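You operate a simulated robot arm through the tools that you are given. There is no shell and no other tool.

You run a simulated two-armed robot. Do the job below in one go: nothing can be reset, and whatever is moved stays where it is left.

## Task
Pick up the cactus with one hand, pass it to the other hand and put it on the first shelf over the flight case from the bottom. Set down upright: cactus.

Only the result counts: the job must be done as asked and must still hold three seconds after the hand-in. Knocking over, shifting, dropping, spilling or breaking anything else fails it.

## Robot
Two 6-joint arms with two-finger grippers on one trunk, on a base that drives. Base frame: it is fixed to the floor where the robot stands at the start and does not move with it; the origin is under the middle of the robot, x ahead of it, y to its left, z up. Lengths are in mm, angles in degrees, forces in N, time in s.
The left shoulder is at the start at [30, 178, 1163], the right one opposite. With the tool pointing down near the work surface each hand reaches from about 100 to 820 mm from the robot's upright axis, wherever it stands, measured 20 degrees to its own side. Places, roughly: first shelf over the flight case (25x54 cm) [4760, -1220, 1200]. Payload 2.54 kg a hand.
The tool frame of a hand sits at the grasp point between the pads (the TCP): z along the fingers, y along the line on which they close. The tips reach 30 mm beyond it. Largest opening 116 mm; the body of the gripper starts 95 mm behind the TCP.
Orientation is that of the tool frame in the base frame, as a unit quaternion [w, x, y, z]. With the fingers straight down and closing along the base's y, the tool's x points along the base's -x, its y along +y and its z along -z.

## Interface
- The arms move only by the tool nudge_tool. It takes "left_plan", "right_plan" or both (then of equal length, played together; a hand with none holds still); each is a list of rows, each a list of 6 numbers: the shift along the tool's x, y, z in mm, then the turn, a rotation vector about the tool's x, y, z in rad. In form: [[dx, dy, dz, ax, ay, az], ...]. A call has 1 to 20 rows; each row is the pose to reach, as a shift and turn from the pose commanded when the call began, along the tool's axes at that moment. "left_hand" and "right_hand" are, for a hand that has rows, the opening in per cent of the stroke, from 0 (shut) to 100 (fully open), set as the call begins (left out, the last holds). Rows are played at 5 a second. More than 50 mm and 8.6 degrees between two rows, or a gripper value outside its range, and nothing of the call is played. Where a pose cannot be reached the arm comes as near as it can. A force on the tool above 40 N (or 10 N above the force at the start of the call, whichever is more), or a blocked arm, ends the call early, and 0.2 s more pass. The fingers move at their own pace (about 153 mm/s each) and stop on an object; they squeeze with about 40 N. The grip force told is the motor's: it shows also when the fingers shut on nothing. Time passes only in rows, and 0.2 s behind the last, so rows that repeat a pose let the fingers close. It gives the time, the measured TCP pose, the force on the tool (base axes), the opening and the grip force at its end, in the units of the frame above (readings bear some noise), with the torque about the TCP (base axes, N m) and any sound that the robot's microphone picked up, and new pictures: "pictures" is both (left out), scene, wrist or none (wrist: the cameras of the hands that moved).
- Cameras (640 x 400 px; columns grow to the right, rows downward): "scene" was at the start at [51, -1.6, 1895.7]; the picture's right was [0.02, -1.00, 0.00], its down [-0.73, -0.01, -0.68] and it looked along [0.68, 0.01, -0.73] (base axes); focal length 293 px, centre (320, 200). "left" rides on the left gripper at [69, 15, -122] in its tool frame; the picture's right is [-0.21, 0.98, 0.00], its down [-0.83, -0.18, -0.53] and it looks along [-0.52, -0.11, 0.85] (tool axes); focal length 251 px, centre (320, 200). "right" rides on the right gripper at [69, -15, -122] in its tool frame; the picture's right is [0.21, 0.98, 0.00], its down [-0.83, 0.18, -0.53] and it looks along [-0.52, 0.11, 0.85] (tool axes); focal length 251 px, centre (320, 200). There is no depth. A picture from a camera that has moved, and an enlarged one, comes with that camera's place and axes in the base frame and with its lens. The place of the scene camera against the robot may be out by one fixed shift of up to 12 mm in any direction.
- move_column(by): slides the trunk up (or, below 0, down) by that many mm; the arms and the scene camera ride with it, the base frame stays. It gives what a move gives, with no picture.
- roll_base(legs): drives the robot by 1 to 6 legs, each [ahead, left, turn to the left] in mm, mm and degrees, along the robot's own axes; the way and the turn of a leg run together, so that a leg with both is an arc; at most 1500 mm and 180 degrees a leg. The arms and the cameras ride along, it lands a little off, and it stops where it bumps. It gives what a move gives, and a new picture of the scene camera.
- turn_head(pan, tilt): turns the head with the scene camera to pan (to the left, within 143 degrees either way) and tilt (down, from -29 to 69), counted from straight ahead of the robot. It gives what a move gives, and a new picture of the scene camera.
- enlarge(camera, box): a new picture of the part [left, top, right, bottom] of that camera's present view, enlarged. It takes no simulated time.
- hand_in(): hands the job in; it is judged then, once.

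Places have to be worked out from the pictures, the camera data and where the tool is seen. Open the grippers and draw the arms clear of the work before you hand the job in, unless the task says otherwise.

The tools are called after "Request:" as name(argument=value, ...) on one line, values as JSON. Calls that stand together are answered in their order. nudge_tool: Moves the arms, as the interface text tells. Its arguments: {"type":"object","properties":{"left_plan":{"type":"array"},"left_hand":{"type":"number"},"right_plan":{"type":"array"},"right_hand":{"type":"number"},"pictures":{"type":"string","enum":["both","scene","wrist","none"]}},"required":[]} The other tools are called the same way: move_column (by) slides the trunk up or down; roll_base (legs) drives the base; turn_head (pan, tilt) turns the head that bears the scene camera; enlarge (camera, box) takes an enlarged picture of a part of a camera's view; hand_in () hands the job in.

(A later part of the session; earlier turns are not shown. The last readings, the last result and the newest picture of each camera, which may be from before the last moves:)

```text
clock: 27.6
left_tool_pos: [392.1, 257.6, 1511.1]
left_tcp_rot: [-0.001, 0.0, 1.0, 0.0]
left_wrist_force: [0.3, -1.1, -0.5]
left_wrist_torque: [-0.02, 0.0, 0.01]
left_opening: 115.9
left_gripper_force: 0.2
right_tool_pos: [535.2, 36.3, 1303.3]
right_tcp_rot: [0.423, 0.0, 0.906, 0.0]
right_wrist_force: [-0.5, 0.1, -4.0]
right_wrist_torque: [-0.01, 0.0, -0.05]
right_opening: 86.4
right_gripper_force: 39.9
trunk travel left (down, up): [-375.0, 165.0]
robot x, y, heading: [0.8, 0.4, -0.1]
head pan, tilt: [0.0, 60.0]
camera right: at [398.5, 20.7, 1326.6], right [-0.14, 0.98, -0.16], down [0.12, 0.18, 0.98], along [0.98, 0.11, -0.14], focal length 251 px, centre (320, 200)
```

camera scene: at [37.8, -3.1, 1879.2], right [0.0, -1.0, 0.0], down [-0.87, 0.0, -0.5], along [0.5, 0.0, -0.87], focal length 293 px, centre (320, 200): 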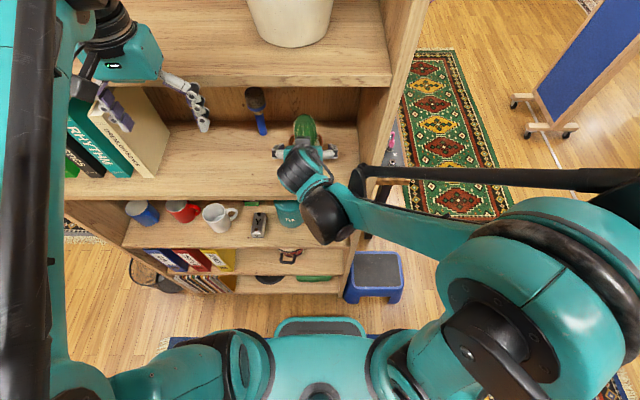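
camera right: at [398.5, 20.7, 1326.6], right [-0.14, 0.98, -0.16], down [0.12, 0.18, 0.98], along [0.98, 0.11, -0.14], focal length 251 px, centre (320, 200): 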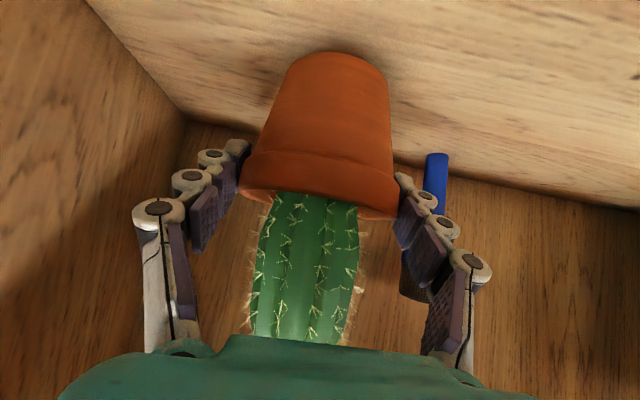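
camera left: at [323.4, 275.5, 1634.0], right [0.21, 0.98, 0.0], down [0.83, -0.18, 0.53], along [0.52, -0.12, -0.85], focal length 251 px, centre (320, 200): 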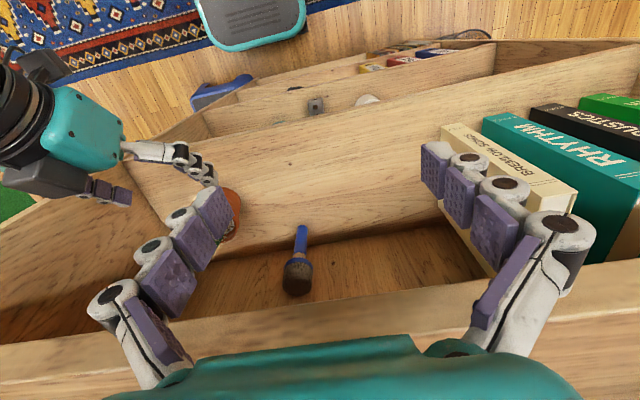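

The pot is now lifted: the force is -4 N (about 0.4 kg) and the view is unchanged relative to the hand. I'll raise it another 15 mm, then back the base off so cactus and arms leave the shelf together.

Request:
nudge_tool(right_plan=[[-4, 0, -3, 0, 0, 0], [-8, 0, -6, 0, 0, 0], [-11, 0, -10, 0, 0, 0]], pictures="none")

Request:
roll_base(legs=[[-150, 0, 0], [-150, 0, 0]])

```text
clock: 28.4
left_tool_pos: [392.2, 257.6, 1511.8]
left_tcp_rot: [0.0, 0.0, 1.0, 0.0]
left_wrist_force: [0.5, 0.2, 0.1]
left_wrist_torque: [0.02, -0.01, -0.01]
left_opening: 116.1
left_gripper_force: 0.0
right_tool_pos: [536.4, 35.5, 1315.1]
right_tcp_rot: [0.423, 0.0, 0.906, 0.0]
right_wrist_force: [-0.1, 0.2, -5.1]
right_wrist_torque: [0.03, 0.03, -0.02]
right_opening: 86.4
right_gripper_force: 40.4
trunk travel left (down, up): [-375.0, 165.0]
robot x, y, heading: [-2.2, -3.1, -0.0]
head pan, tilt: [0.0, 60.0]
```

```text
clock: 30.8
left_tool_pos: [94.2, 258.4, 1510.1]
left_tcp_rot: [-0.002, -0.001, 1.0, 0.0]
left_wrist_force: [0.1, -0.7, -0.1]
left_wrist_torque: [-0.02, -0.02, -0.01]
left_opening: 115.8
left_gripper_force: 0.1
right_tool_pos: [238.8, 35.1, 1314.8]
right_tcp_rot: [0.422, -0.001, 0.907, 0.001]
right_wrist_force: [0.7, 0.1, -4.8]
right_wrist_torque: [0.0, 0.03, -0.01]
right_opening: 86.4
right_gripper_force: 39.7
trunk travel left (down, up): [-375.0, 165.0]
robot x, y, heading: [-298.3, -0.3, 0.1]
head pan, tilt: [0.0, 60.0]
camera scene: at [-258.2, -3.0, 1879.1], right [0.0, -1.0, 0.0], down [-0.87, 0.0, -0.5], along [0.5, 0.0, -0.87], focal length 293 px, centre (320, 200)
```

scene: 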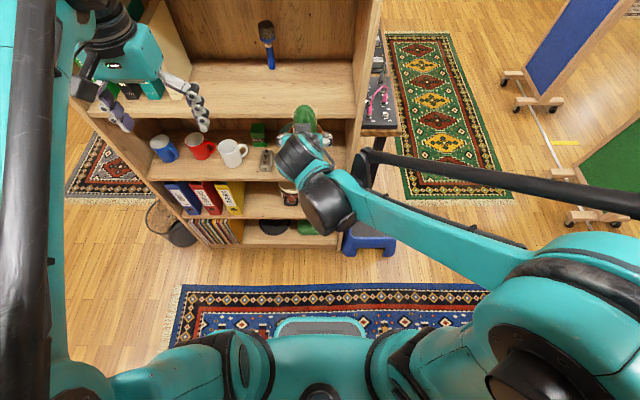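

The cactus is clear of the shelf and firm in the right hand. For the hand-over, I'll yaw the right hand 30° to the left and bring it nearer. At the same time the left hand turns to point inward (yaw -60°, pitch 12° down), still well away to the left.

Request:
nudge_tool(right_plan=[[3.0, -1.9, -3.5, -0.031, 0, -0.026], [5.9, -3.8, -7.1, -0.062, 0, -0.052], [8.9, -5.8, -10.6, -0.093, 0, -0.078], [11.9, -7.7, -14.2, -0.123, 0, -0.104], [14.8, -9.6, -17.7, -0.154, 0, -0.13], [17.8, -11.5, -21.2, -0.185, 0, -0.156], [20.8, -13.5, -24.8, -0.216, 0, -0.181], [23.8, -15.4, -28.3, -0.247, 0, -0.207], [26.7, -17.3, -31.8, -0.278, 0, -0.233], [29.7, -19.2, -35.4, -0.308, 0, -0.259], [32.7, -21.2, -38.9, -0.339, 0, -0.285], [35.6, -23.1, -42.5, -0.37, 0, -0.311], [38.6, -25, -46, -0.401, 0, -0.337]], left_plan=[[1, 3, 10, 0.054, -0.094, 0.067], [2, 6, 20, 0.109, -0.189, 0.135], [2, 9, 30, 0.163, -0.283, 0.202], [3, 12, 40, 0.218, -0.378, 0.269], [4, 15, 50, 0.272, -0.472, 0.337], [5, 18, 60, 0.327, -0.566, 0.404], [5, 22, 70, 0.381, -0.661, 0.471], [6, 25, 80, 0.436, -0.755, 0.538], [7, 28, 90, 0.49, -0.849, 0.606], [8, 31, 100, 0.545, -0.944, 0.673], [8, 34, 110, 0.599, -1.038, 0.74], [9, 37, 120, 0.654, -1.133, 0.808], [10, 40, 130, 0.708, -1.227, 0.875]])

```text
clock: 33.6
left_tool_pos: [85.6, 298.5, 1379.9]
left_tcp_rot: [0.546, 0.389, 0.672, -0.315]
left_wrist_force: [1.2, 0.4, -0.4]
left_wrist_torque: [0.0, 0.01, 0.02]
left_opening: 115.9
left_gripper_force: 0.1
right_tool_pos: [177.2, 14.3, 1313.9]
right_tcp_rot: [0.408, -0.237, 0.875, 0.11]
right_wrist_force: [-0.3, 1.0, -3.6]
right_wrist_torque: [-0.03, 0.03, -0.02]
right_opening: 86.2
right_gripper_force: 40.2
trunk travel left (down, up): [-375.0, 165.0]
robot x, y, heading: [-301.5, -0.6, -0.0]
head pan, tilt: [0.0, 60.0]
camera scene: at [-259.5, -1.3, 1879.1], right [0.0, -1.0, 0.0], down [-0.87, 0.0, -0.5], along [0.5, 0.0, -0.87], focal length 293 px, centre (320, 200)
camera right: at [66.2, -69.5, 1341.3], right [-0.61, 0.77, -0.17], down [0.01, 0.22, 0.98], along [0.79, 0.59, -0.14], focal length 251 px, centre (320, 200)
camera left: at [30.5, 424.1, 1339.6], right [0.87, 0.45, 0.21], down [-0.33, 0.21, 0.92], along [0.37, -0.87, 0.34], focal length 251 px, centre (320, 200)
```

scene: 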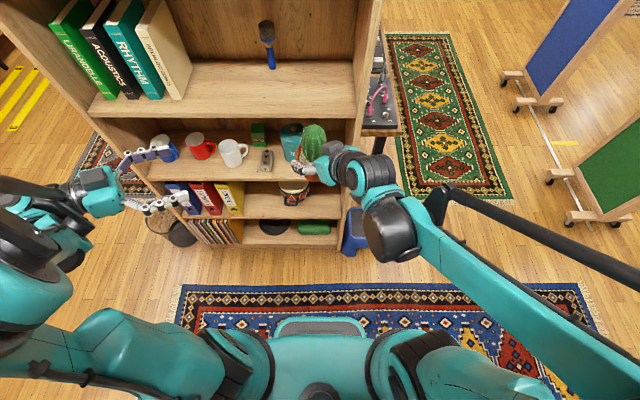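
right: 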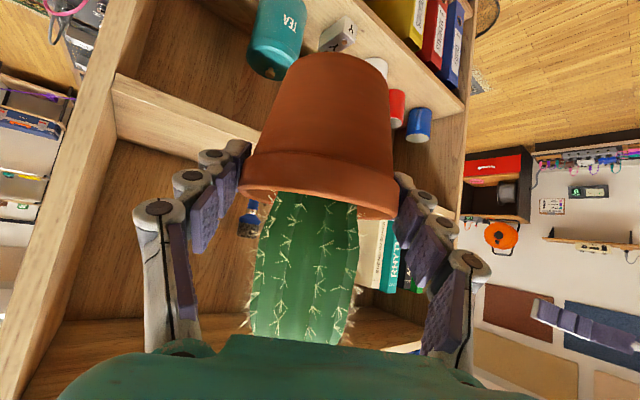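
left: 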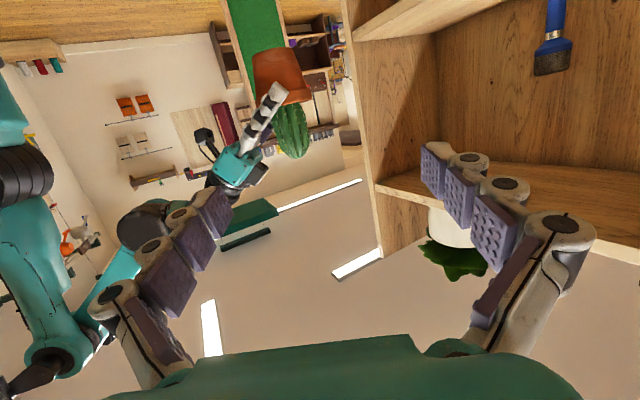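

The left camera sees the cactus where predicted, with the rim at about (179, 12, 1314). I'll bring the left hand onto the approach line, 130 mm short of the pot, and check.

Request:
nudge_tool(left_plan=[[0.7, -13, 34, 0, 0, 0], [1.3, -25, 69, 0, 0, 0], [2, -38, 103, 0, 0, 0], [2.6, -50, 138, 0, 0, 0], [3.3, -63, 172, 0, 0, 0], [3.3, -63, 172, 0, 0, 0]], left_hand=100)

Request:
enlarge(camera="left", box=[160, 40, 480, 240])

Request:
enlarge(camera="scene", box=[180, 90, 420, 240])

```text
clock: 35.0
left_tool_pos: [112.1, 124.0, 1344.1]
left_tcp_rot: [0.546, 0.387, 0.674, -0.314]
left_wrist_force: [-0.2, -0.3, 0.4]
left_wrist_torque: [0.0, 0.01, -0.02]
left_opening: 116.0
left_gripper_force: 0.0
right_tool_pos: [176.4, 11.4, 1316.0]
right_tcp_rot: [0.409, -0.235, 0.875, 0.109]
right_wrist_force: [0.4, -0.4, -3.9]
right_wrist_torque: [-0.05, 0.02, -0.02]
right_opening: 86.4
right_gripper_force: 40.0
trunk travel left (down, up): [-375.0, 165.0]
robot x, y, heading: [-298.5, 0.6, 0.0]
head pan, tilt: [0.0, 60.0]
camera scene: at [-260.5, -2.4, 1879.2], right [0.0, -1.0, 0.0], down [-0.87, 0.0, -0.5], along [0.5, 0.0, -0.87], focal length 293 px, centre (320, 200)
camera left: at [57.1, 248.0, 1302.6], right [0.87, 0.45, 0.21], down [-0.33, 0.21, 0.92], along [0.37, -0.87, 0.33], focal length 251 px, centre (320, 200)
```

scene: 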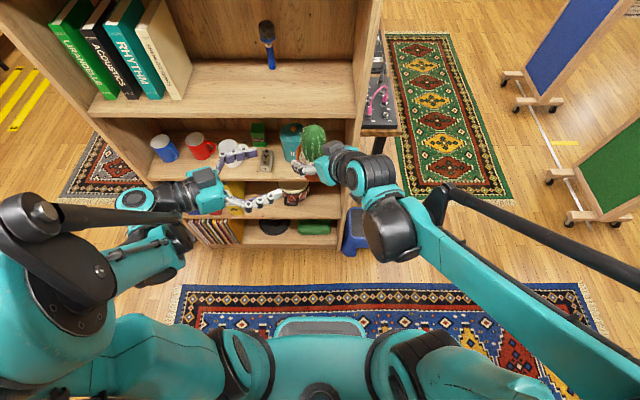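
left: 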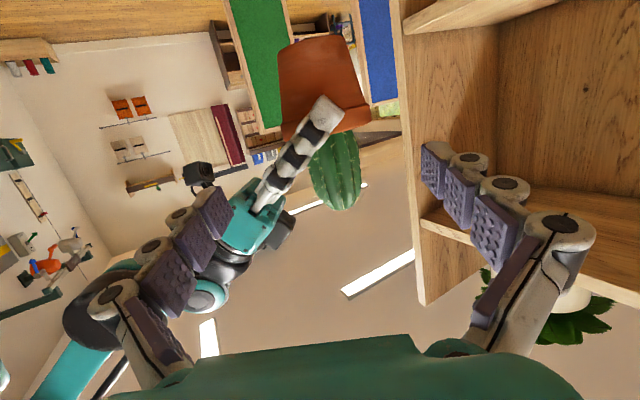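

```text
2.00 times, centred on (320, 140) of left
camera zoom: at [57.1, 248.0, 1302.6], right [0.87, 0.45, 0.21], down [-0.33, 0.21, 0.92], along [0.37, -0.87, 0.33], focal length 503 px, centre (320, 320)
```

zoom: 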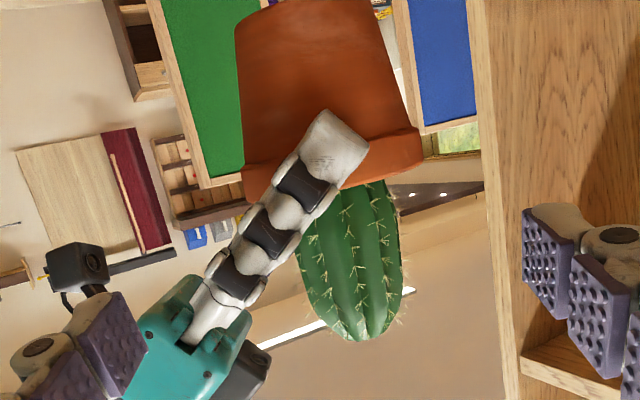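

```text
2.67 times, centred on (300, 165) of scene
camera zoom: at [-260.5, -2.4, 1879.2], right [0.0, -1.0, 0.0], down [-0.87, 0.0, -0.5], along [0.5, 0.0, -0.87], focal length 782 px, centre (373, 293)
```

zoom: 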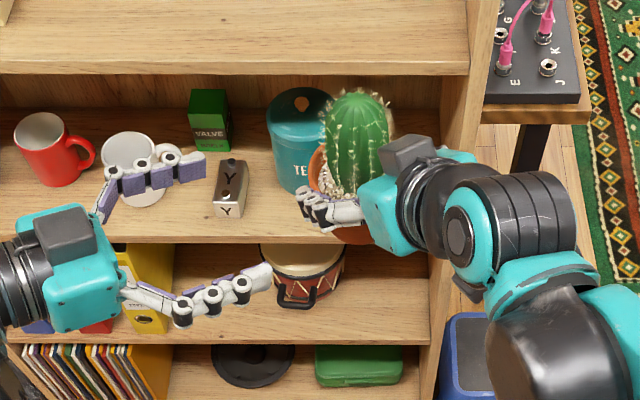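

The approach looks right, but the left inner finger would pass close under the right hand's finger. I'll yaw the left hand 15° back (to -45°) and aim about 5 mm lower on the lip for more clearance, keeping 120 mm back.

Request:
nudge_tool(left_plan=[[1.5, -9, 5.6, -0.085, 0, -0.018], [3, -18, 11.2, -0.171, 0, -0.036], [4.6, -27.4, 16.8, -0.256, 0, -0.0545], [4.6, -27.4, 16.8, -0.256, 0, -0.0545]])

Request:
enlarge(camera="left", box=[160, 40, 480, 240])

```text
clock: 36.0
left_tool_pos: [97.0, 96.3, 1335.2]
left_tcp_rot: [0.582, 0.296, 0.719, -0.24]
left_wrist_force: [0.8, -0.5, -0.9]
left_wrist_torque: [0.0, -0.03, -0.02]
left_opening: 115.9
left_gripper_force: 0.0
right_tool_pos: [176.2, 11.6, 1315.0]
right_tcp_rot: [0.408, -0.236, 0.875, 0.109]
right_wrist_force: [0.1, -0.1, -4.7]
right_wrist_torque: [-0.02, 0.02, -0.01]
right_opening: 86.2
right_gripper_force: 40.1
trunk travel left (down, up): [-375.0, 165.0]
robot x, y, heading: [-301.4, -1.3, 0.2]
head pan, tilt: [0.0, 60.0]
camera scene: at [-259.7, -2.6, 1879.2], right [0.0, -1.0, 0.0], down [-0.87, 0.0, -0.5], along [0.5, 0.0, -0.87], focal length 293 px, centre (320, 200)
camera left: at [12.4, 202.6, 1293.6], right [0.72, 0.66, 0.21], down [-0.38, 0.12, 0.92], along [0.58, -0.74, 0.33], focal length 251 px, centre (320, 200)
```

scene: 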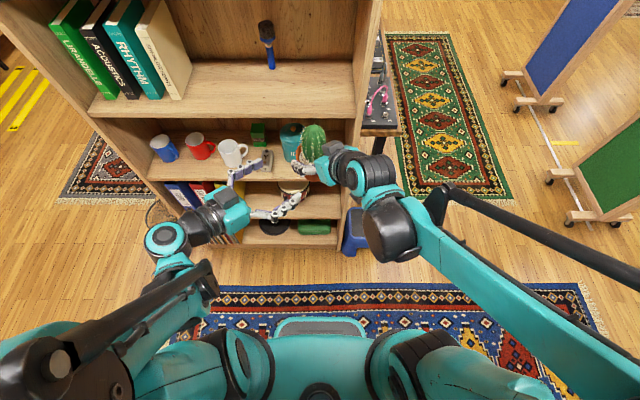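
left: 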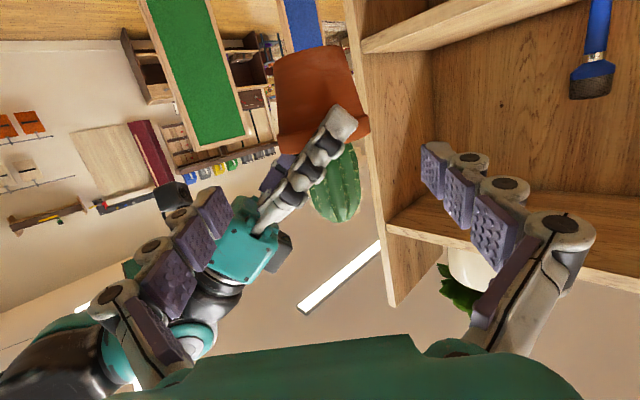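

```text
2.00 times, centred on (320, 140) of left
camera zoom: at [12.4, 202.6, 1293.6], right [0.72, 0.66, 0.21], down [-0.38, 0.12, 0.92], along [0.58, -0.74, 0.33], focal length 503 px, centre (320, 320)
```

zoom: 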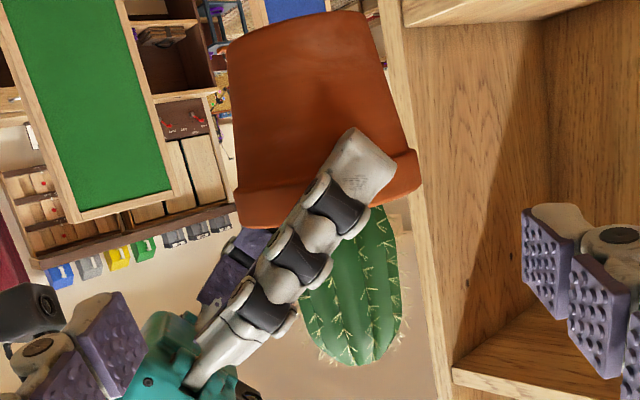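

The left hand is lined up with the pot, the lip within about 3 mm of centre. I'll advance 85 mm and check clearances before the last bit.

Request:
nudge_tool(left_plan=[[0, 0, 20, 0, 0, 0], [0, 0, 40, 0, 0, 0], [-1, 0, 60, 0, 0, 0], [-1, 1, 75, 0, 0, 0], [-2, 1, 85, 0, 0, 0], [-2, 1, 85, 0, 0, 0]])

Request:
enlarge(camera="left", box=[120, 40, 520, 290])

Request:
enlarge(camera="scene", box=[220, 90, 420, 220])

Request:
enlarge(camera="right", box=[120, 40, 520, 290])

```text
clock: 37.4
left_tool_pos: [157.4, 36.2, 1318.9]
left_tcp_rot: [0.582, 0.297, 0.718, -0.241]
left_wrist_force: [0.2, -0.3, -0.1]
left_wrist_torque: [0.0, 0.03, 0.01]
left_opening: 115.9
left_gripper_force: 0.1
right_tool_pos: [175.4, 12.1, 1314.5]
right_tcp_rot: [0.409, -0.236, 0.875, 0.109]
right_wrist_force: [-0.6, 0.8, -3.9]
right_wrist_torque: [-0.02, -0.01, 0.02]
right_opening: 86.4
right_gripper_force: 40.1
trunk travel left (down, up): [-375.0, 165.0]
robot x, y, heading: [-302.2, -2.6, 0.0]
head pan, tilt: [0.0, 60.0]
camera scene: at [-260.7, -3.1, 1879.2], right [0.0, -1.0, 0.0], down [-0.87, 0.0, -0.5], along [0.5, 0.0, -0.87], focal length 293 px, centre (320, 200)
camera left: at [72.9, 143.0, 1276.8], right [0.72, 0.66, 0.21], down [-0.38, 0.12, 0.92], along [0.58, -0.74, 0.33], focal length 251 px, centre (320, 200)
```

scene: 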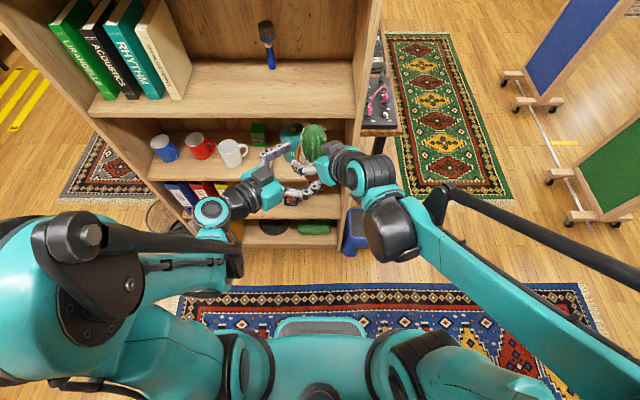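
left: 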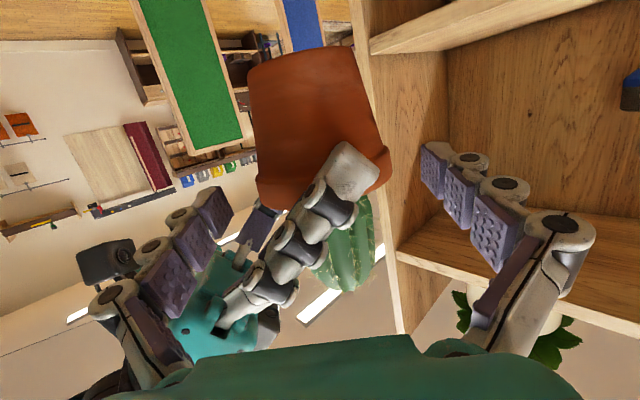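

```text
1.60 times, centred on (320, 165) of left
camera zoom: at [72.9, 143.0, 1276.8], right [0.72, 0.66, 0.21], down [-0.38, 0.12, 0.92], along [0.58, -0.74, 0.33], focal length 402 px, centre (320, 256)
```

zoom: 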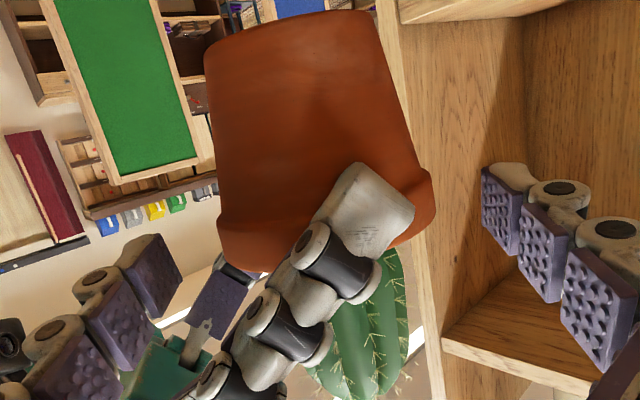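

```text
3.08 times, centred on (320, 155) of scene
camera zoom: at [-260.7, -3.1, 1879.2], right [0.0, -1.0, 0.0], down [-0.87, 0.0, -0.5], along [0.5, 0.0, -0.87], focal length 903 px, centre (320, 338)
```

zoom: 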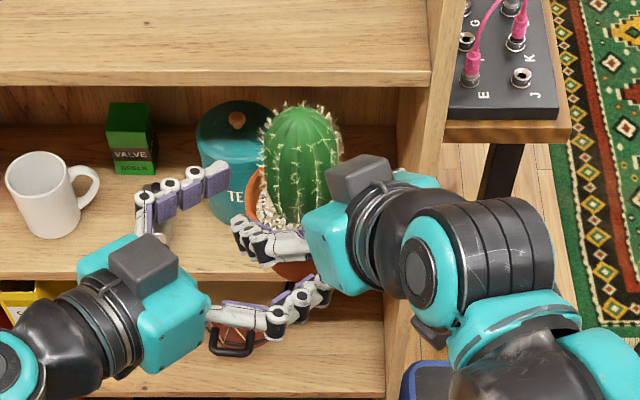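

```text
1.60 times, centred on (320, 165) of right
camera zoom: at [65.3, -70.8, 1341.4], right [-0.61, 0.78, -0.17], down [0.01, 0.22, 0.98], along [0.79, 0.59, -0.14], focal length 402 px, centre (320, 256)
```

zoom: 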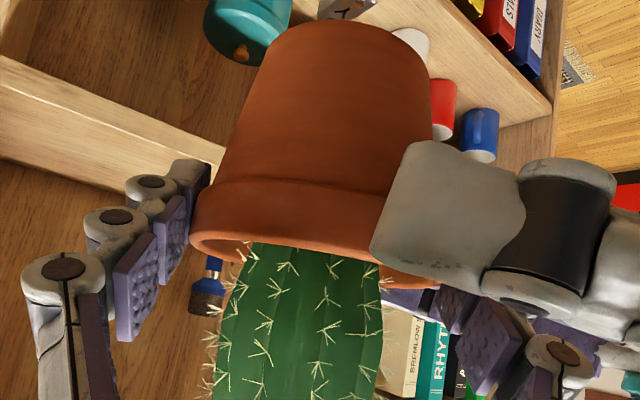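

All clear: the left inner finger passes under the right hand's finger. I'll make the last 34 mm slowly.

Request:
nudge_tool(left_plan=[[0, 0, 8, 0, 0, 0], [0, 0, 16, 0, 0, 0], [0, 0, 24, 0, 0, 0], [0, 0, 33, 0, 0, 0], [0, 0, 33, 0, 0, 0]])

Request:
enlarge(camera="left", box=[120, 40, 520, 290])

Request:
enlarge(camera="right", box=[120, 40, 520, 290])

```text
clock: 38.6
left_tool_pos: [180.0, 14.1, 1311.2]
left_tcp_rot: [0.581, 0.297, 0.719, -0.24]
left_wrist_force: [-0.3, 0.6, 0.0]
left_wrist_torque: [0.02, 0.01, 0.04]
left_opening: 116.0
left_gripper_force: 0.1
right_tool_pos: [176.5, 10.8, 1314.8]
right_tcp_rot: [0.409, -0.236, 0.875, 0.11]
right_wrist_force: [0.1, -0.5, -3.5]
right_wrist_torque: [-0.02, 0.03, 0.01]
right_opening: 86.4
right_gripper_force: 39.8
trunk travel left (down, up): [-375.0, 165.0]
robot x, y, heading: [-300.3, 0.4, -0.1]
head pan, tilt: [0.0, 60.0]
camera scene: at [-260.9, -3.0, 1879.2], right [0.0, -1.0, 0.0], down [-0.87, 0.0, -0.5], along [0.5, 0.0, -0.87], focal length 293 px, centre (320, 200)
camera left: at [94.9, 120.9, 1270.2], right [0.72, 0.66, 0.21], down [-0.38, 0.12, 0.92], along [0.58, -0.74, 0.33], focal length 251 px, centre (320, 200)
```

scene: 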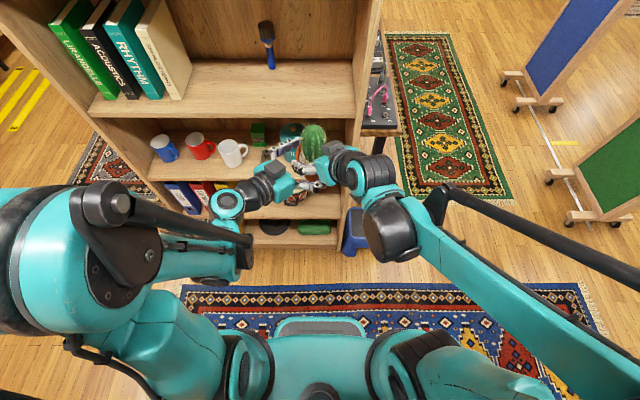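
left: 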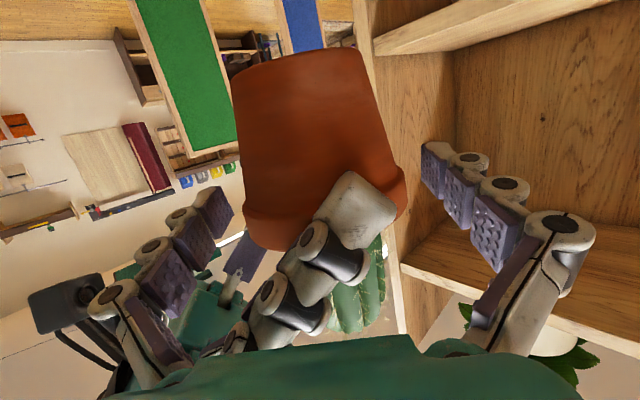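

```text
1.60 times, centred on (320, 165) of left
camera zoom: at [94.9, 120.9, 1270.2], right [0.72, 0.66, 0.21], down [-0.38, 0.12, 0.92], along [0.58, -0.74, 0.33], focal length 402 px, centre (320, 256)
```

zoom: 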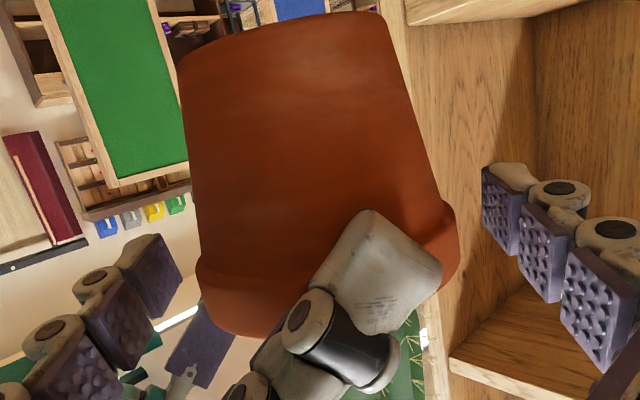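

```text
1.60 times, centred on (320, 165) of right
camera zoom: at [65.2, -70.8, 1341.5], right [-0.61, 0.78, -0.17], down [0.01, 0.22, 0.98], along [0.79, 0.59, -0.14], focal length 402 px, centre (320, 256)
```

zoom: 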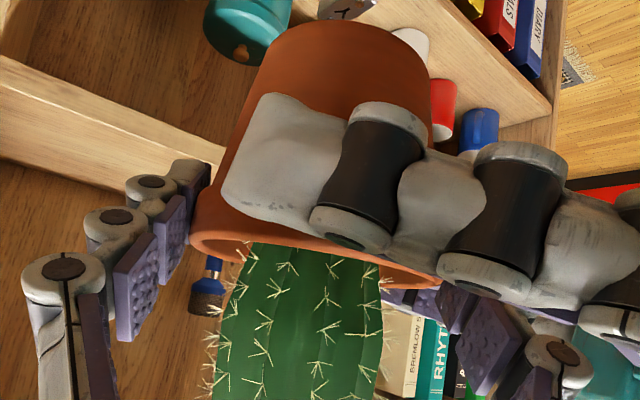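

The fingers straddle the lip; the pot is about 3 mm towards the far finger and the pads sit slightly low. I'll fine-tune by 3 mm up and 3 mm across, then close the left hand while the right keeps holding.

Request:
nudge_tool(left_plan=[[-3, 3, 0, 0, 0, 0], [-3, 3, 0, 0, 0, 0]], pictures="none")

Request:
nudge_tool(left_plan=[[0, 0, 0, 0, 0, 0], [0, 0, 0, 0, 0, 0], [0, 0, 0, 0, 0, 0], [0, 0, 0, 0, 0, 0], [0, 0, 0, 0, 0, 0]], left_hand=0, pictures="wrist")

Request:
enlarge(camera="left", box=[120, 40, 520, 290])

Request:
enlarge(camera="right", box=[120, 40, 520, 290])

```text
clock: 39.2
left_tool_pos: [181.3, 16.0, 1315.5]
left_tcp_rot: [0.582, 0.296, 0.719, -0.24]
left_wrist_force: [0.3, -0.1, -0.1]
left_wrist_torque: [0.0, -0.01, -0.02]
left_opening: 116.3
left_gripper_force: 0.1
right_tool_pos: [176.2, 11.3, 1316.3]
right_tcp_rot: [0.408, -0.236, 0.875, 0.11]
right_wrist_force: [0.5, -0.5, -4.2]
right_wrist_torque: [0.01, 0.03, -0.02]
right_opening: 86.1
right_gripper_force: 40.0
trunk travel left (down, up): [-375.0, 165.0]
robot x, y, heading: [-297.9, -0.1, -0.1]
head pan, tilt: [0.0, 60.0]
```

```text
clock: 40.4
left_tool_pos: [181.1, 15.4, 1314.7]
left_tcp_rot: [0.582, 0.297, 0.718, -0.24]
left_wrist_force: [-14.5, 1.2, 5.0]
left_wrist_torque: [-0.01, 0.13, 0.0]
left_opening: 86.1
left_gripper_force: 40.2
right_tool_pos: [177.3, 10.2, 1315.6]
right_tcp_rot: [0.408, -0.236, 0.875, 0.109]
right_wrist_force: [14.8, -2.0, -9.9]
right_wrist_torque: [0.01, -0.13, -0.05]
right_opening: 85.7
right_gripper_force: 40.3
trunk travel left (down, up): [-375.0, 165.0]
robot x, y, heading: [-296.1, -2.4, -0.1]
head pan, tilt: [0.0, 60.0]
camera left: at [97.6, 122.2, 1272.9], right [0.72, 0.66, 0.21], down [-0.38, 0.12, 0.92], along [0.58, -0.74, 0.33], focal length 251 px, centre (320, 200)
```

left: 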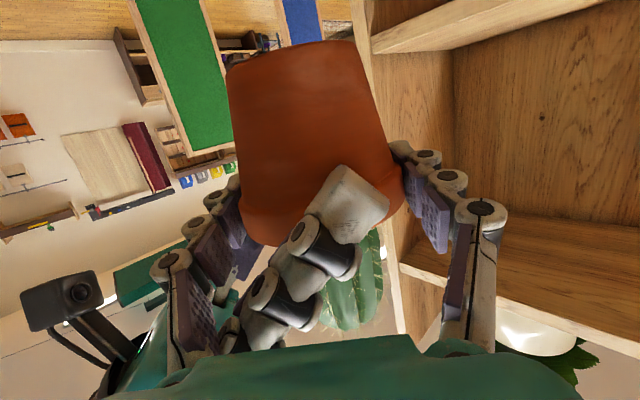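

```text
1.60 times, centred on (320, 165) of left
camera zoom: at [97.6, 122.2, 1272.9], right [0.72, 0.66, 0.21], down [-0.38, 0.12, 0.92], along [0.58, -0.74, 0.33], focal length 402 px, centre (320, 256)
```

zoom: 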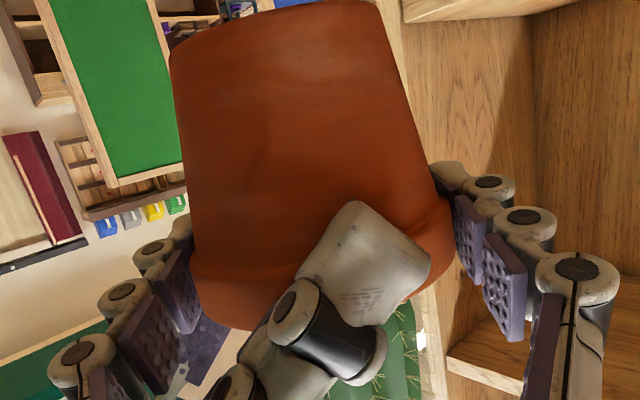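

```text
1.60 times, centred on (320, 165) of right
camera zoom: at [65.7, -71.0, 1341.5], right [-0.61, 0.78, -0.17], down [0.01, 0.22, 0.98], along [0.79, 0.59, -0.14], focal length 402 px, centre (320, 256)
```

zoom: 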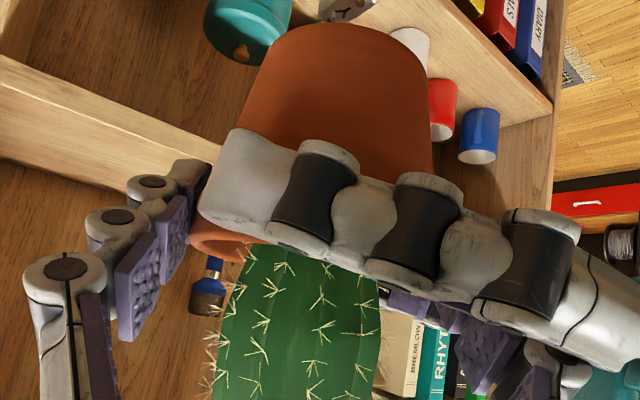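

Both hands hold the lip, with a 14 N mismatch between the arms along x. I'll relax that with a 2 mm left-hand shift, then open the right hand.

Request:
nudge_tool(left_plan=[[0.3, -1.4, -1.4, 0, 0, 0], [0.3, -1.4, -1.4, 0, 0, 0]], pictures="none")

Request:
nudge_tool(right_plan=[[0, 0, 0, 0, 0, 0], [0, 0, 0, 0, 0, 0], [0, 0, 0, 0, 0, 0], [0, 0, 0, 0, 0, 0]], right_hand=100)

Request:
enlarge(camera="left", box=[120, 40, 520, 290])

```text
clock: 41.0
left_tool_pos: [180.7, 17.0, 1314.9]
left_tcp_rot: [0.582, 0.296, 0.719, -0.239]
left_wrist_force: [11.6, -6.7, -10.9]
left_wrist_torque: [0.17, 0.54, 0.3]
left_opening: 85.7
left_gripper_force: 39.8
right_tool_pos: [175.2, 13.0, 1315.2]
right_tcp_rot: [0.407, -0.237, 0.875, 0.111]
right_wrist_force: [-10.8, 7.2, 9.9]
right_wrist_torque: [-0.15, -0.53, -0.23]
right_opening: 85.9
right_gripper_force: 40.3
trunk travel left (down, up): [-375.0, 165.0]
robot x, y, heading: [-297.0, 0.7, 0.2]
head pan, tilt: [0.0, 60.0]
```

```text
clock: 42.0
left_tool_pos: [178.9, 15.8, 1314.0]
left_tcp_rot: [0.582, 0.297, 0.718, -0.241]
left_wrist_force: [-9.2, 5.2, -11.3]
left_wrist_torque: [-0.48, -1.13, -0.14]
left_opening: 85.8
left_gripper_force: 39.3
right_tool_pos: [175.9, 11.6, 1315.2]
right_tcp_rot: [0.409, -0.235, 0.875, 0.11]
right_wrist_force: [8.9, -4.5, 12.1]
right_wrist_torque: [0.52, 1.06, 0.06]
right_opening: 112.5
right_gripper_force: 0.1
trunk travel left (down, up): [-375.0, 165.0]
robot x, y, heading: [-301.6, 0.6, -0.0]
head pan, tilt: [0.0, 60.0]
camera scene: at [-260.4, -3.2, 1879.2], right [0.0, -1.0, 0.0], down [-0.87, 0.0, -0.5], along [0.5, 0.0, -0.87], focal length 293 px, centre (320, 200)
camera right: at [65.9, -70.9, 1341.6], right [-0.61, 0.78, -0.16], down [0.01, 0.22, 0.98], along [0.79, 0.59, -0.14], focal length 251 px, centre (320, 200)
```

scene: 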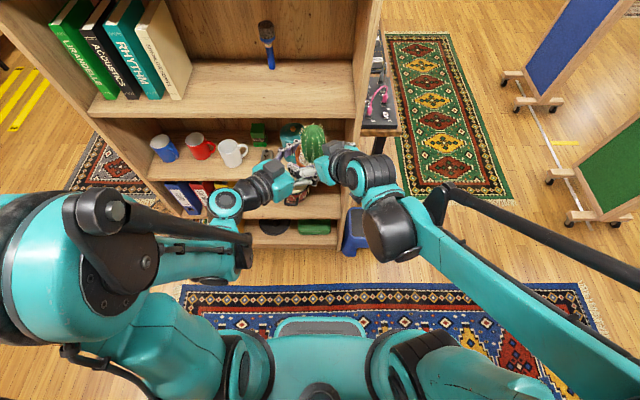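
right: 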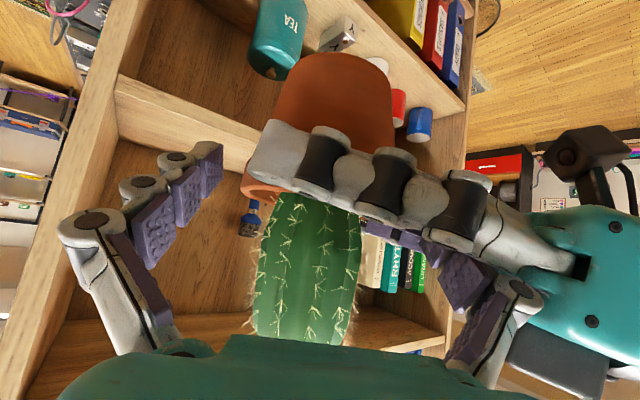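

```text
1.60 times, centred on (320, 165) of left
camera zoom: at [95.3, 122.8, 1273.1], right [0.72, 0.66, 0.21], down [-0.38, 0.12, 0.92], along [0.58, -0.74, 0.33], focal length 402 px, centre (320, 256)
```

zoom: 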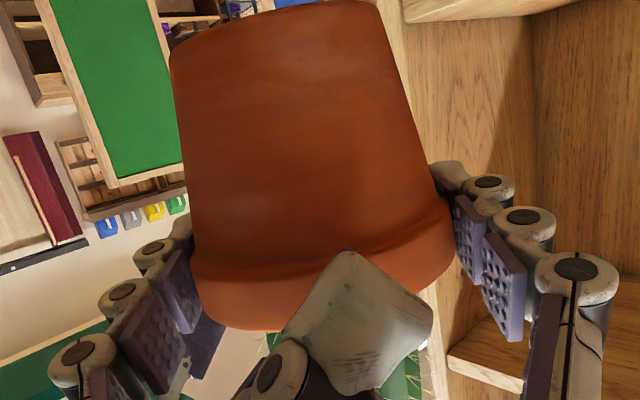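

The right hand opened to 112 mm but pushes about 12 N against the left gripper's palm. I'll set the right opening to 88% (about 102 mm, still clear of the 86 mm lip) to unload it.

Request:
nudge_tool(right_plan=[[0, 0, 0, 0, 0, 0], [0, 0, 0, 0, 0, 0], [0, 0, 0, 0, 0, 0]], right_hand=88)

Request:
enlarge(camera="left", box=[120, 40, 520, 290])

Request:
enlarge(camera="scene", box=[220, 90, 420, 220])

```text
clock: 42.8
left_tool_pos: [180.5, 16.4, 1315.5]
left_tcp_rot: [0.581, 0.297, 0.719, -0.24]
left_wrist_force: [-1.7, 0.0, -1.9]
left_wrist_torque: [-0.04, -0.2, 0.11]
left_opening: 85.8
left_gripper_force: 39.5
right_tool_pos: [175.9, 12.8, 1314.6]
right_tcp_rot: [0.409, -0.235, 0.875, 0.109]
right_wrist_force: [1.0, 1.2, 1.3]
right_wrist_torque: [0.03, 0.17, -0.09]
right_opening: 102.5
right_gripper_force: 0.2
trunk travel left (down, up): [-375.0, 165.0]
robot x, y, heading: [-300.2, -1.5, 0.0]
head pan, tilt: [0.0, 60.0]
camera scene: at [-260.5, -3.2, 1879.2], right [0.0, -1.0, 0.0], down [-0.87, 0.0, -0.5], along [0.5, 0.0, -0.87], focal length 293 px, centre (320, 200)
camera right: at [65.3, -71.0, 1341.3], right [-0.61, 0.77, -0.17], down [0.01, 0.22, 0.98], along [0.79, 0.59, -0.14], focal length 251 px, centre (320, 200)
```

scene: 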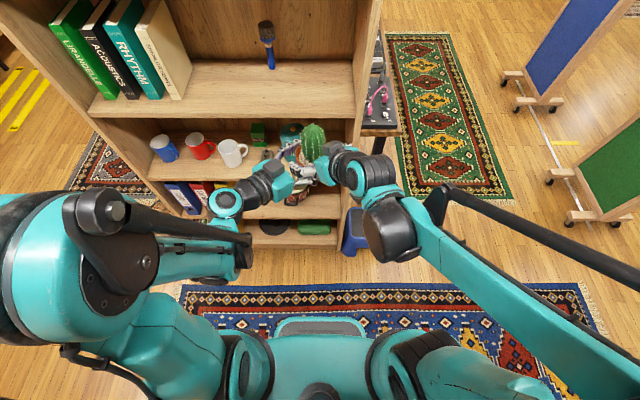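
right: 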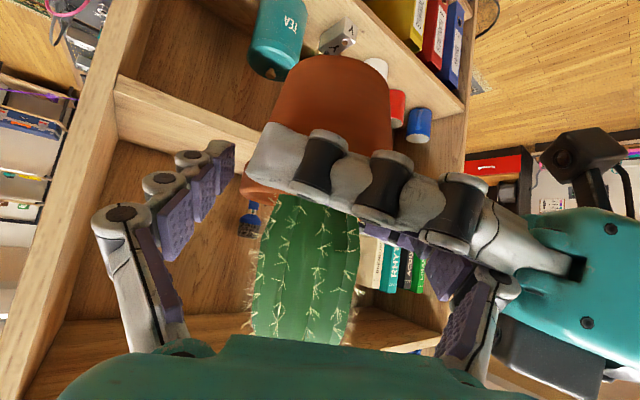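

```text
1.60 times, centred on (320, 165) of left
camera zoom: at [95.6, 122.7, 1273.3], right [0.72, 0.66, 0.21], down [-0.38, 0.12, 0.92], along [0.58, -0.74, 0.33], focal length 402 px, centre (320, 256)
```

zoom: 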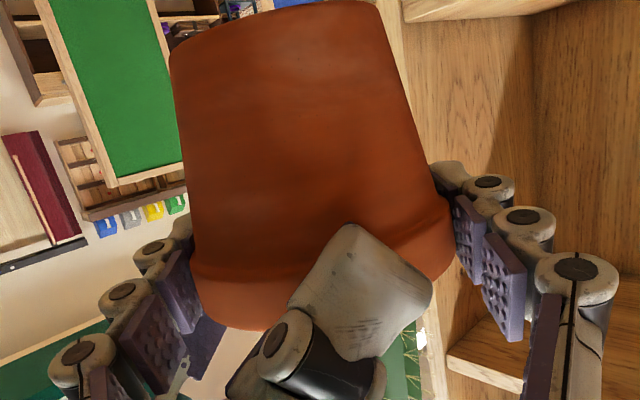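

```text
3.08 times, centred on (320, 155) of scene
camera zoom: at [-260.5, -3.2, 1879.2], right [0.0, -1.0, 0.0], down [-0.87, 0.0, -0.5], along [0.5, 0.0, -0.87], focal length 903 px, centre (320, 338)
```

zoom: 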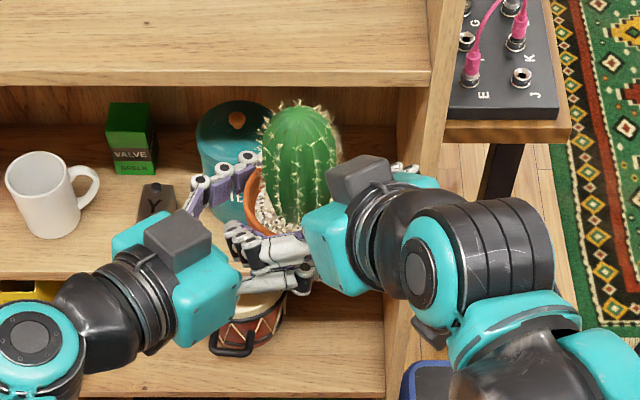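

The hands are nearly unloaded (1–2 N). I'll withdraw the right hand straight back along its fingers in small steps, up and away.

Request:
nudge_tool(right_plan=[[0, 0, -5, 0, 0, 0], [0, 0, -10, 0, 0, 0], [0, 0, -18, 0, 0, 0], [0, 0, -30, 0, 0, 0], [0, 0, -30, 0, 0, 0]])

Request:
enlarge(camera="left", box=[120, 40, 520, 290])

```text
clock: 44.0
left_tool_pos: [179.4, 17.2, 1315.0]
left_tcp_rot: [0.581, 0.296, 0.719, -0.24]
left_wrist_force: [-0.4, 0.2, 0.2]
left_wrist_torque: [-0.03, -0.01, -0.03]
left_opening: 85.7
left_gripper_force: 40.6
right_tool_pos: [156.6, 0.0, 1333.7]
right_tcp_rot: [0.409, -0.236, 0.875, 0.109]
right_wrist_force: [-0.3, -1.0, 0.3]
right_wrist_torque: [0.03, -0.01, -0.02]
right_opening: 102.0
right_gripper_force: 0.1
trunk travel left (down, up): [-375.0, 165.0]
robot x, y, heading: [-299.4, 2.4, 0.0]
head pan, tilt: [0.0, 60.0]
camera scene: at [-259.7, -2.9, 1879.2], right [0.0, -1.0, 0.0], down [-0.87, 0.0, -0.5], along [0.5, 0.0, -0.87], focal length 293 px, centre (320, 200)
camera right: at [46.0, -81.8, 1359.8], right [-0.61, 0.78, -0.17], down [0.01, 0.22, 0.98], along [0.79, 0.59, -0.14], focal length 251 px, centre (320, 200)
```

scene: 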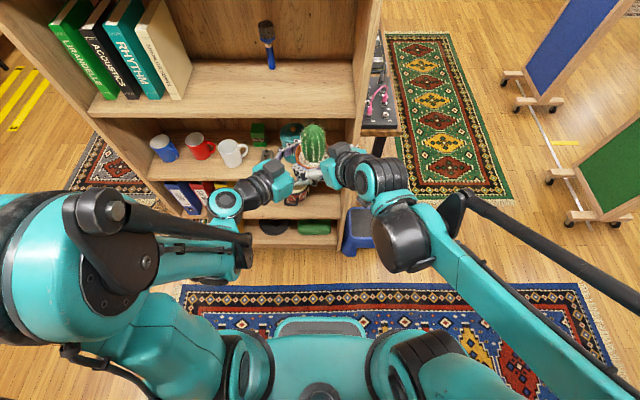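
right: 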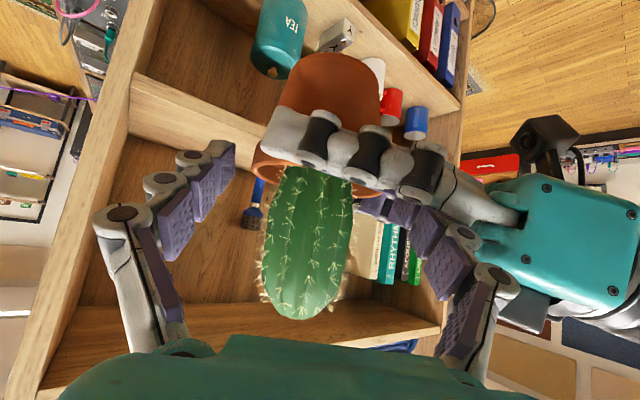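

```text
1.60 times, centred on (320, 165) of left
camera zoom: at [96.0, 122.9, 1273.0], right [0.72, 0.66, 0.21], down [-0.38, 0.12, 0.92], along [0.58, -0.74, 0.33], focal length 402 px, centre (320, 256)
```

zoom: 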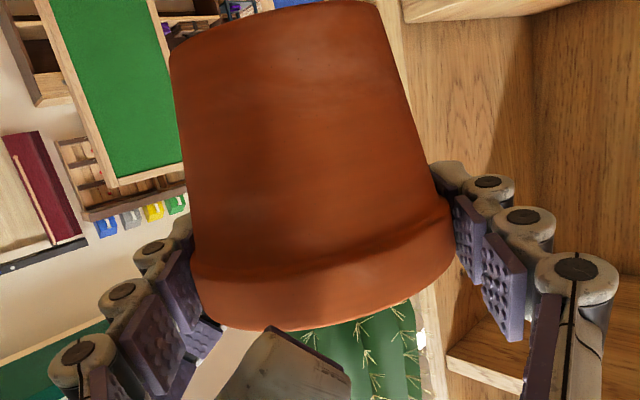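

The cactus stays with the left hand. I'll withdraw the right hand further, until it is fully clear.

Request:
nudge_tool(right_plan=[[0, 0, -20, 0, 0, 0], [0, 0, -40, 0, 0, 0], [0, 0, -60, 0, 0, 0], [0, 0, -80, 0, 0, 0], [0, 0, -100, 0, 0, 0], [0, 0, -100, 0, 0, 0]])

Request:
enlarge(camera="right", box=[160, 40, 560, 290])

```text
clock: 45.4
left_tool_pos: [179.8, 15.5, 1314.9]
left_tcp_rot: [0.582, 0.296, 0.718, -0.24]
left_wrist_force: [-0.1, 0.1, 1.5]
left_wrist_torque: [0.01, 0.0, 0.0]
left_opening: 85.6
left_gripper_force: 39.6
right_tool_pos: [91.8, -38.3, 1398.5]
right_tcp_rot: [0.408, -0.236, 0.875, 0.11]
right_wrist_force: [0.2, -0.3, 0.4]
right_wrist_torque: [0.0, 0.02, -0.01]
right_opening: 101.7
right_gripper_force: 0.0
trunk travel left (down, up): [-375.0, 165.0]
robot x, y, heading: [-299.8, -1.5, -0.1]
head pan, tilt: [0.0, 60.0]
camera scene: at [-259.8, -3.1, 1879.2], right [0.0, -1.0, 0.0], down [-0.87, 0.0, -0.5], along [0.5, 0.0, -0.87], focal length 293 px, centre (320, 200)
camera right: at [-19.6, -121.1, 1423.7], right [-0.61, 0.78, -0.17], down [0.01, 0.22, 0.98], along [0.79, 0.59, -0.14], focal length 251 px, centre (320, 200)
```

scene: 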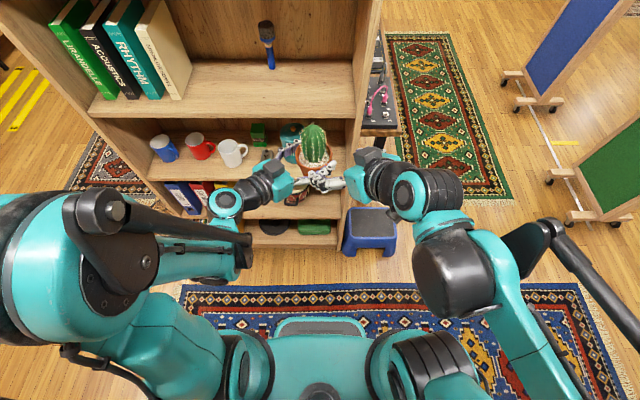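
right: 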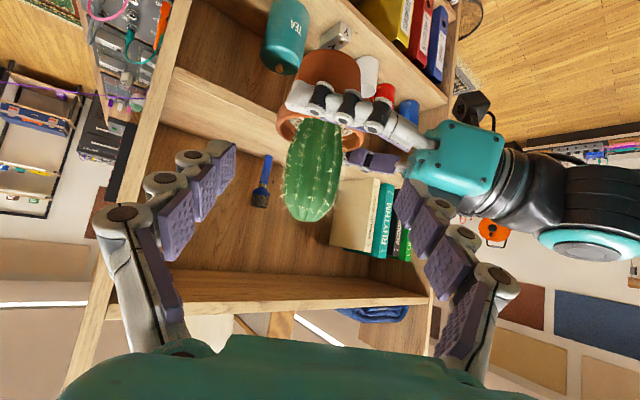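

```text
1.60 times, centred on (360, 165) of right
camera zoom: at [-19.6, -121.1, 1423.7], right [-0.61, 0.78, -0.17], down [0.01, 0.22, 0.98], along [0.79, 0.59, -0.14], focal length 402 px, centre (256, 256)
```

zoom: 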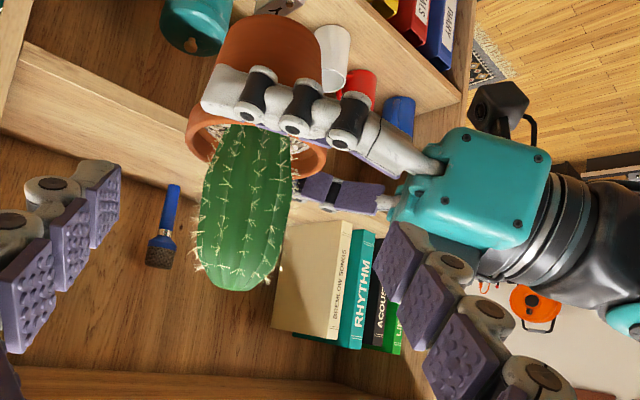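

The left hand alone holds the cactus, upright in mid-air. Now I'll draw it nearer and turn it to point nearly ahead for travelling, and move the right hand off to the right.

Request:
nudge_tool(left_plan=[[1.1, 5.2, -17.1, -0.114, 0, -0.024], [2.2, 10.4, -34.2, -0.228, 0, -0.048], [3.3, 15.6, -51.4, -0.342, 0, -0.073], [4.3, 20.7, -68.5, -0.455, 0, -0.097], [5.4, 25.9, -85.6, -0.569, 0, -0.121], [6.5, 31.1, -102.7, -0.683, 0, -0.145]], right_plan=[[8.5, -23.1, -10.2, 0, 0, 0], [17.1, -46.2, -20.4, 0, 0, 0], [25.6, -69.3, -30.7, 0, 0, 0], [34.1, -92.4, -40.9, 0, 0, 0], [42.7, -115.5, -51.1, 0, 0, 0], [51.2, -138.6, -61.3, 0, 0, 0]])

```text
clock: 46.8
left_tool_pos: [143.0, 95.8, 1326.1]
left_tcp_rot: [0.617, 0.065, 0.783, -0.051]
left_wrist_force: [0.0, 0.5, -3.4]
left_wrist_torque: [-0.01, 0.01, 0.0]
left_opening: 85.8
left_gripper_force: 39.9
left hand out of reach, approached as far as the arm can: row 5, 6
right_tool_pos: [91.4, -198.6, 1399.6]
right_tcp_rot: [0.407, -0.236, 0.876, 0.109]
right_wrist_force: [0.9, 0.4, 0.0]
right_wrist_torque: [-0.02, -0.01, 0.0]
right_opening: 102.1
right_gripper_force: 0.0
trunk travel left (down, up): [-375.0, 165.0]
robot x, y, heading: [-296.7, 0.9, 0.3]
head pan, tilt: [0.0, 60.0]
camera scene: at [-260.5, -3.8, 1879.2], right [0.0, -1.0, 0.0], down [-0.87, 0.0, -0.5], along [0.5, 0.0, -0.87], focal length 293 px, centre (320, 200)
camera right: at [-19.7, -281.8, 1426.1], right [-0.61, 0.78, -0.16], down [0.01, 0.22, 0.98], along [0.79, 0.59, -0.14], focal length 251 px, centre (320, 200)
camera left: at [12.2, 132.2, 1288.4], right [0.21, 0.96, 0.21], down [-0.35, -0.13, 0.93], along [0.91, -0.27, 0.31], focal length 251 px, centre (320, 200)
```

scene: 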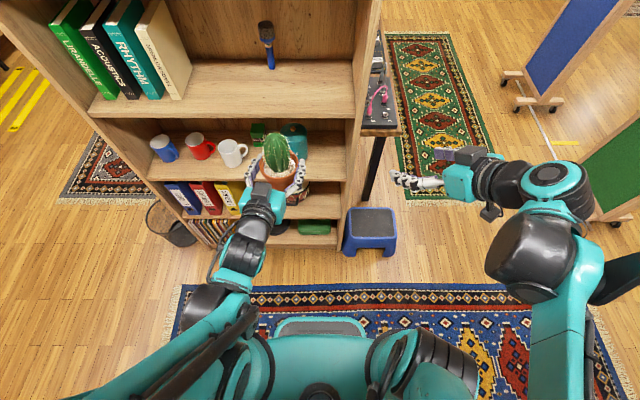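
right: 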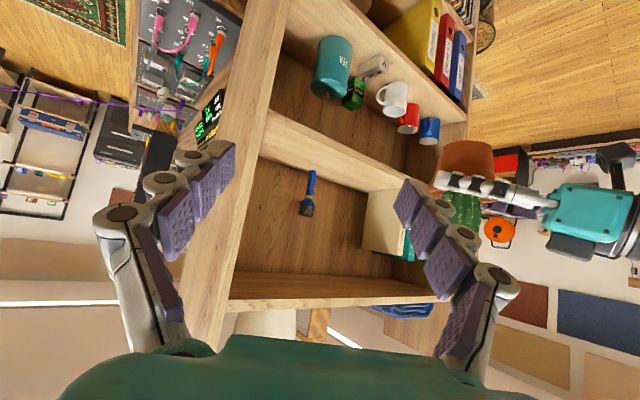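
left: 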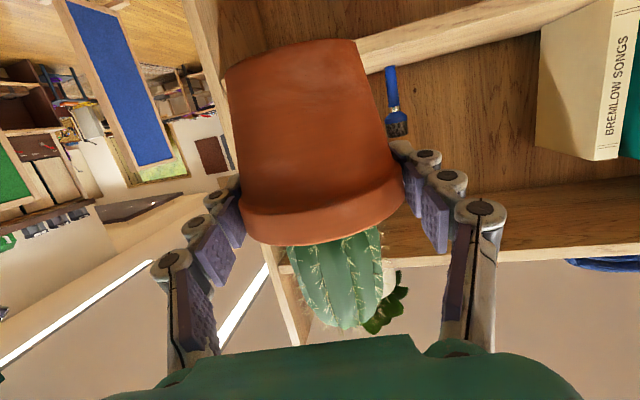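

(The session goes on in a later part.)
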